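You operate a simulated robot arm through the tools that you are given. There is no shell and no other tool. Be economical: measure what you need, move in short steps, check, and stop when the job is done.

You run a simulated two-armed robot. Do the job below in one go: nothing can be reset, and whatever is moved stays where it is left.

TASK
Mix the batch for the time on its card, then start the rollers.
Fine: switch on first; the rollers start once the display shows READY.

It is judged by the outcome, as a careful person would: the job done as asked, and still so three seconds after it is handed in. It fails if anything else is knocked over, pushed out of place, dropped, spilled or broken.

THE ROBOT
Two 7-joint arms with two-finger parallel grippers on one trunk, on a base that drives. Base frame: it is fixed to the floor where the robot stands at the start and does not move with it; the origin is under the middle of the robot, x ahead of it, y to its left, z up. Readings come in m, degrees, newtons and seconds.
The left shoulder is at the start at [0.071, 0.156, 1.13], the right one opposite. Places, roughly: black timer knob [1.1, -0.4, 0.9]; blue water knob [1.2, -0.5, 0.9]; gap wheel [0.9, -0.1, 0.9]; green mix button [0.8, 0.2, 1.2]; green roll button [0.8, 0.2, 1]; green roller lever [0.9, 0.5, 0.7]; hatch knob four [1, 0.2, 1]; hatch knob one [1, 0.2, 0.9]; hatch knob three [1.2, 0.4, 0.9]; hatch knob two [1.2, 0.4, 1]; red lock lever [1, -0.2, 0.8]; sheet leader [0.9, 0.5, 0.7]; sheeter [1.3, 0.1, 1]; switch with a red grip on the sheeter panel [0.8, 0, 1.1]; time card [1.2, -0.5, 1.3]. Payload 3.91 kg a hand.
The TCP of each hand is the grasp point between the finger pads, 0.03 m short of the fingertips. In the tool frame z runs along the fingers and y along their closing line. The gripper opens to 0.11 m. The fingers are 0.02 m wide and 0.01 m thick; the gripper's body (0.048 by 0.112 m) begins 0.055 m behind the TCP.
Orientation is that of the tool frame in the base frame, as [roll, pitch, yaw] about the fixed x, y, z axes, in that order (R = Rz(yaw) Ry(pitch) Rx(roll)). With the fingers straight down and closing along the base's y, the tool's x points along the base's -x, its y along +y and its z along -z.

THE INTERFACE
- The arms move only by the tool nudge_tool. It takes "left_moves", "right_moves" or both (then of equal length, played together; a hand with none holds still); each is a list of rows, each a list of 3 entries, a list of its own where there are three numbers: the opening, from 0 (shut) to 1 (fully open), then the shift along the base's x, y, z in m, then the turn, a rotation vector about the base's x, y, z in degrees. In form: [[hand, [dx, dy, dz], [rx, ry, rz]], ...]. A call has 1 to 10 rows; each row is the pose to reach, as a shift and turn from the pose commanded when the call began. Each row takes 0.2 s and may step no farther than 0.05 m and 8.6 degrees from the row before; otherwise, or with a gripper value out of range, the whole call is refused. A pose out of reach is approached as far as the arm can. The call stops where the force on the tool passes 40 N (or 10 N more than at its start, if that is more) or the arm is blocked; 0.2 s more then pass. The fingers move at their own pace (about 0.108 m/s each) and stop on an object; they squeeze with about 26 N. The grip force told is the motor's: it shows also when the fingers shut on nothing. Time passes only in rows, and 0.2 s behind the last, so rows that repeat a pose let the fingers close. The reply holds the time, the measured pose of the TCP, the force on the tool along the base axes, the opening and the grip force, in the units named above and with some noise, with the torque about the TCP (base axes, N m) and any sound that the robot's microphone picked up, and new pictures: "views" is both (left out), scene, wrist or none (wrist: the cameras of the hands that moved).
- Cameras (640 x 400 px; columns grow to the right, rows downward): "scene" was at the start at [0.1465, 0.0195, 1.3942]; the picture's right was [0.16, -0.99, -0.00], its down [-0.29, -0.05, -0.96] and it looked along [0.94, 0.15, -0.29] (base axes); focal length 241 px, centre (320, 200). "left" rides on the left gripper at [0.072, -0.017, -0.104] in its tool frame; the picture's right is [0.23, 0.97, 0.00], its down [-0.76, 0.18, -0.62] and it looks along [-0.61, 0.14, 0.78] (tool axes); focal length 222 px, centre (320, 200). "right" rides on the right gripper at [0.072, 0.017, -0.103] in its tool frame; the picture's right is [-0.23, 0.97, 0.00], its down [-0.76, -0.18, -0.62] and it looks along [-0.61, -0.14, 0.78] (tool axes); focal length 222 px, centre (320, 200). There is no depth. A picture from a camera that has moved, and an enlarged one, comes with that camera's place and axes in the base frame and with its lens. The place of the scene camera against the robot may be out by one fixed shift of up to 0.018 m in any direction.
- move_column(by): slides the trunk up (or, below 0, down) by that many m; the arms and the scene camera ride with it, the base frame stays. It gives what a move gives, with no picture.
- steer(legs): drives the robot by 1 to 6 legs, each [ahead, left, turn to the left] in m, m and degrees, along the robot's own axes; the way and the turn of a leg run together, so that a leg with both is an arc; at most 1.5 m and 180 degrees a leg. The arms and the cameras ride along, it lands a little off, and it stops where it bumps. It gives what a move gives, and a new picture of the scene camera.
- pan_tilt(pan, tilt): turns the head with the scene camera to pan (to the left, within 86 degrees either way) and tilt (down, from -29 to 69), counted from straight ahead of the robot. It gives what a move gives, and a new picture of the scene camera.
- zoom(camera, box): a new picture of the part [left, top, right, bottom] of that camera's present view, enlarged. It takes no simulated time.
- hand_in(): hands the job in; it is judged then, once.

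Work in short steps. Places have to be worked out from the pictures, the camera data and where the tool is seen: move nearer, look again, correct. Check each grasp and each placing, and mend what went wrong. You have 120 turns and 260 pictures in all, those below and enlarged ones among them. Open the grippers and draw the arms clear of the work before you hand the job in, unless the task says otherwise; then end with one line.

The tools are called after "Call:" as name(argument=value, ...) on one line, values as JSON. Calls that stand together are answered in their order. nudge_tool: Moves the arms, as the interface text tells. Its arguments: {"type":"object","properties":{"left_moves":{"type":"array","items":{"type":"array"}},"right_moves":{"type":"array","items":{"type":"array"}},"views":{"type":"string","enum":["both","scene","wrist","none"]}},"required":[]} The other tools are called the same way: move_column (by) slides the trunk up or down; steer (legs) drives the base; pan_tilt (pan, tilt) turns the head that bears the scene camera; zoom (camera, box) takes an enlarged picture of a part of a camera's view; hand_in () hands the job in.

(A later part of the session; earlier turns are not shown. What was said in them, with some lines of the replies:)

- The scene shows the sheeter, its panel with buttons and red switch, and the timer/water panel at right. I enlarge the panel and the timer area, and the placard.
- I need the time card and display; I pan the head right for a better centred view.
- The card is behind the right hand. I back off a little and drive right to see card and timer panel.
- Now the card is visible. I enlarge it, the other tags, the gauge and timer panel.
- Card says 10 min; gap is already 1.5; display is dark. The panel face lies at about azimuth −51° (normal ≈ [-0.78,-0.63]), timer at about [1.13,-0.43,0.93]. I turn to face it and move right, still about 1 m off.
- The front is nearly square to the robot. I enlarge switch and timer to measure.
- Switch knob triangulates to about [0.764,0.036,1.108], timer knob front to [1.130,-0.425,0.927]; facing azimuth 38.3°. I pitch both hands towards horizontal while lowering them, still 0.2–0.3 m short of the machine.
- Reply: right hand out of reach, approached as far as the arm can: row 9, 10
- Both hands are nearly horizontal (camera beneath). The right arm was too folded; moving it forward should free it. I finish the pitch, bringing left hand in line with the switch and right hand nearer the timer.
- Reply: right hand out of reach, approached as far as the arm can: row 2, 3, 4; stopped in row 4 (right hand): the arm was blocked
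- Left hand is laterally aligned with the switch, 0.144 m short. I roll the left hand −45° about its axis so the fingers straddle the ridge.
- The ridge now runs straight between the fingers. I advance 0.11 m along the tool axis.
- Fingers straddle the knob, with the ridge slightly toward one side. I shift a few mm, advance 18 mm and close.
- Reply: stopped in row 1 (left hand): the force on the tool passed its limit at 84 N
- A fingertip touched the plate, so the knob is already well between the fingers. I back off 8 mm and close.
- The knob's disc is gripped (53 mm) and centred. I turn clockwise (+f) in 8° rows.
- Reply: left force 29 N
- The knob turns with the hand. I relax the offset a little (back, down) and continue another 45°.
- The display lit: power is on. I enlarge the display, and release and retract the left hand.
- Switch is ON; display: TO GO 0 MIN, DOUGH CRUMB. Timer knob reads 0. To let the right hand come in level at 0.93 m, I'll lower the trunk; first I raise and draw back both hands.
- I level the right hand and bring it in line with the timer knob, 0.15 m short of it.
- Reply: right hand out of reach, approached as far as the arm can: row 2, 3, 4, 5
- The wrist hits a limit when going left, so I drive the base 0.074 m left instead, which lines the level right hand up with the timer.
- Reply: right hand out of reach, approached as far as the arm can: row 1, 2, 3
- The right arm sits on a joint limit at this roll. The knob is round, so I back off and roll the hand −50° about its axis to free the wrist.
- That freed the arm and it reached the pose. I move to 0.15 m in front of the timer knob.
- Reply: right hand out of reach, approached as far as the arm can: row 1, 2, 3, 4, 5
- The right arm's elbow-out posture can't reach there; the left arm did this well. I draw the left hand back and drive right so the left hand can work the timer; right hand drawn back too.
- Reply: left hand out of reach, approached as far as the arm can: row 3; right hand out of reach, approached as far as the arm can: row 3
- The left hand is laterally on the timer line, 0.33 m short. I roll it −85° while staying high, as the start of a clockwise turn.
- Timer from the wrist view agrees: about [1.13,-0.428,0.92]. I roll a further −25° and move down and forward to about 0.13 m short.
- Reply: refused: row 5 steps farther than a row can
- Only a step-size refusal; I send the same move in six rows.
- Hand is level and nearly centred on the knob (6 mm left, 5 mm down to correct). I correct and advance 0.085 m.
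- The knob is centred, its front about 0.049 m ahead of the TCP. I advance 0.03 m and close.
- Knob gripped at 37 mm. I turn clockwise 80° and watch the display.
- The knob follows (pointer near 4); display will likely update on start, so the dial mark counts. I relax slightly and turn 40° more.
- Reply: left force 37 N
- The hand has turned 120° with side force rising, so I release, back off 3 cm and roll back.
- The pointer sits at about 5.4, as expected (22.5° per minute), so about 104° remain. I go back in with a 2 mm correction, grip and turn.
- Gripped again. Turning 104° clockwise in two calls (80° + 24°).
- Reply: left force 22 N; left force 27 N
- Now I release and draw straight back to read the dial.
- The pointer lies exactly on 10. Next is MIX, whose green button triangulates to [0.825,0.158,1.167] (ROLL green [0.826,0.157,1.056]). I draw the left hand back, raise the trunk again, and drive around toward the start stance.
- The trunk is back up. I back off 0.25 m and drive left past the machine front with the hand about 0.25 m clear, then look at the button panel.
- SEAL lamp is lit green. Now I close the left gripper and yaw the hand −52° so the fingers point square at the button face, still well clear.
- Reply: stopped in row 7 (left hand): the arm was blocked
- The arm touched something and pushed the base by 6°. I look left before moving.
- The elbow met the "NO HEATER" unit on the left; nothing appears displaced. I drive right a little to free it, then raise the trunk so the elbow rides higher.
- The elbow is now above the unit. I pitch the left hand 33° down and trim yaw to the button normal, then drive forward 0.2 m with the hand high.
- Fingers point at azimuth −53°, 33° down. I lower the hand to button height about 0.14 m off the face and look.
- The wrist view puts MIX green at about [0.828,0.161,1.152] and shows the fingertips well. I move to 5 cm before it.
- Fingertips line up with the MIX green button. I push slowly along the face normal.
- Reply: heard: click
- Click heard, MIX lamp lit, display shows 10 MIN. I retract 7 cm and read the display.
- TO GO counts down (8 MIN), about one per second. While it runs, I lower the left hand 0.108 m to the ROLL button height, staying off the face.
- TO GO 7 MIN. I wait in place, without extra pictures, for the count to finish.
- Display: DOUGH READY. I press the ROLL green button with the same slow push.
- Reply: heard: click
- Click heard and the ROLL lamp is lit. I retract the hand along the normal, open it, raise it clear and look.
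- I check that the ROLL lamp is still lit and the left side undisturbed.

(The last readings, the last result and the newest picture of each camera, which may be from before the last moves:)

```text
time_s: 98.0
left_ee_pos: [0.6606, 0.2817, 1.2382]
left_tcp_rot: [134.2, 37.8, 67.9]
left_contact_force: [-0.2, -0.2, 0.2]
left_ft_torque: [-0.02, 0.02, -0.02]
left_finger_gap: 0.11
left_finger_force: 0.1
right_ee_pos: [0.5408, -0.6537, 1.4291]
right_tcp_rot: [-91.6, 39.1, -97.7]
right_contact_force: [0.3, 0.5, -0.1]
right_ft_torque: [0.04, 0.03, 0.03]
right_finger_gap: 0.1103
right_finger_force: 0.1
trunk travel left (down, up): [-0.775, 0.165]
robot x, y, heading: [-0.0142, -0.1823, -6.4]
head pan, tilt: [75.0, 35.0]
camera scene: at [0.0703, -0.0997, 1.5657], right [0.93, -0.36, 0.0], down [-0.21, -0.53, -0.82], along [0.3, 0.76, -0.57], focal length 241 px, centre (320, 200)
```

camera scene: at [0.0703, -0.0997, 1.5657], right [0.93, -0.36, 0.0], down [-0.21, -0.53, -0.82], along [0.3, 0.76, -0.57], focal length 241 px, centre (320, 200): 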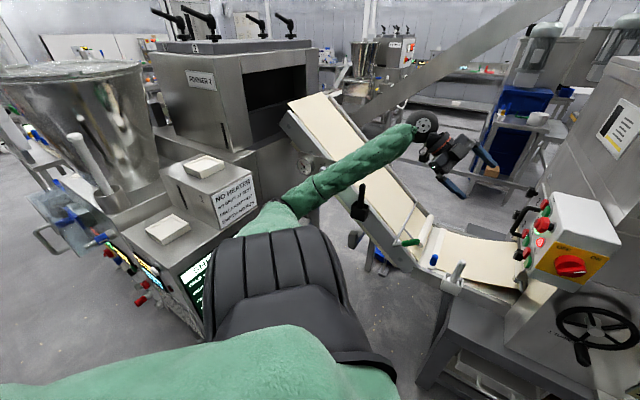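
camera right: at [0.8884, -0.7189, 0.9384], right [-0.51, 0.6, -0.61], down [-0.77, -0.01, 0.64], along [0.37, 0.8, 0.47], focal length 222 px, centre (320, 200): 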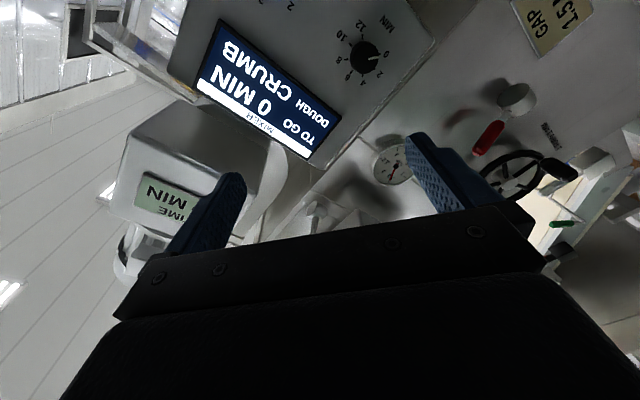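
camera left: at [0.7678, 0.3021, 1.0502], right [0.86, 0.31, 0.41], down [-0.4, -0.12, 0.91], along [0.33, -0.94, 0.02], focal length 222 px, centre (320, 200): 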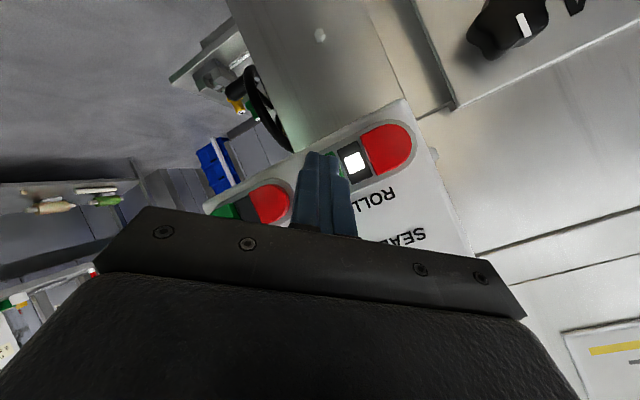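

ROLL lamp stays lit, READY is shown, everything else is upright, both grippers are open and clear. I hand in.

Call:
hand_in()

```text
The job is handed in.
```

The batch was mixed for the card's 10 minutes and the rollers are on: I switched on the main switch, set the timer to 10, and pressed MIX. The display counted down to READY and I pressed ROLL, whose lamp stayed lit. On the way, the left arm was blocked once, I think at the elbow by the "NO HEATER" unit, which turned the base about 6°; nothing looked moved when I checked.
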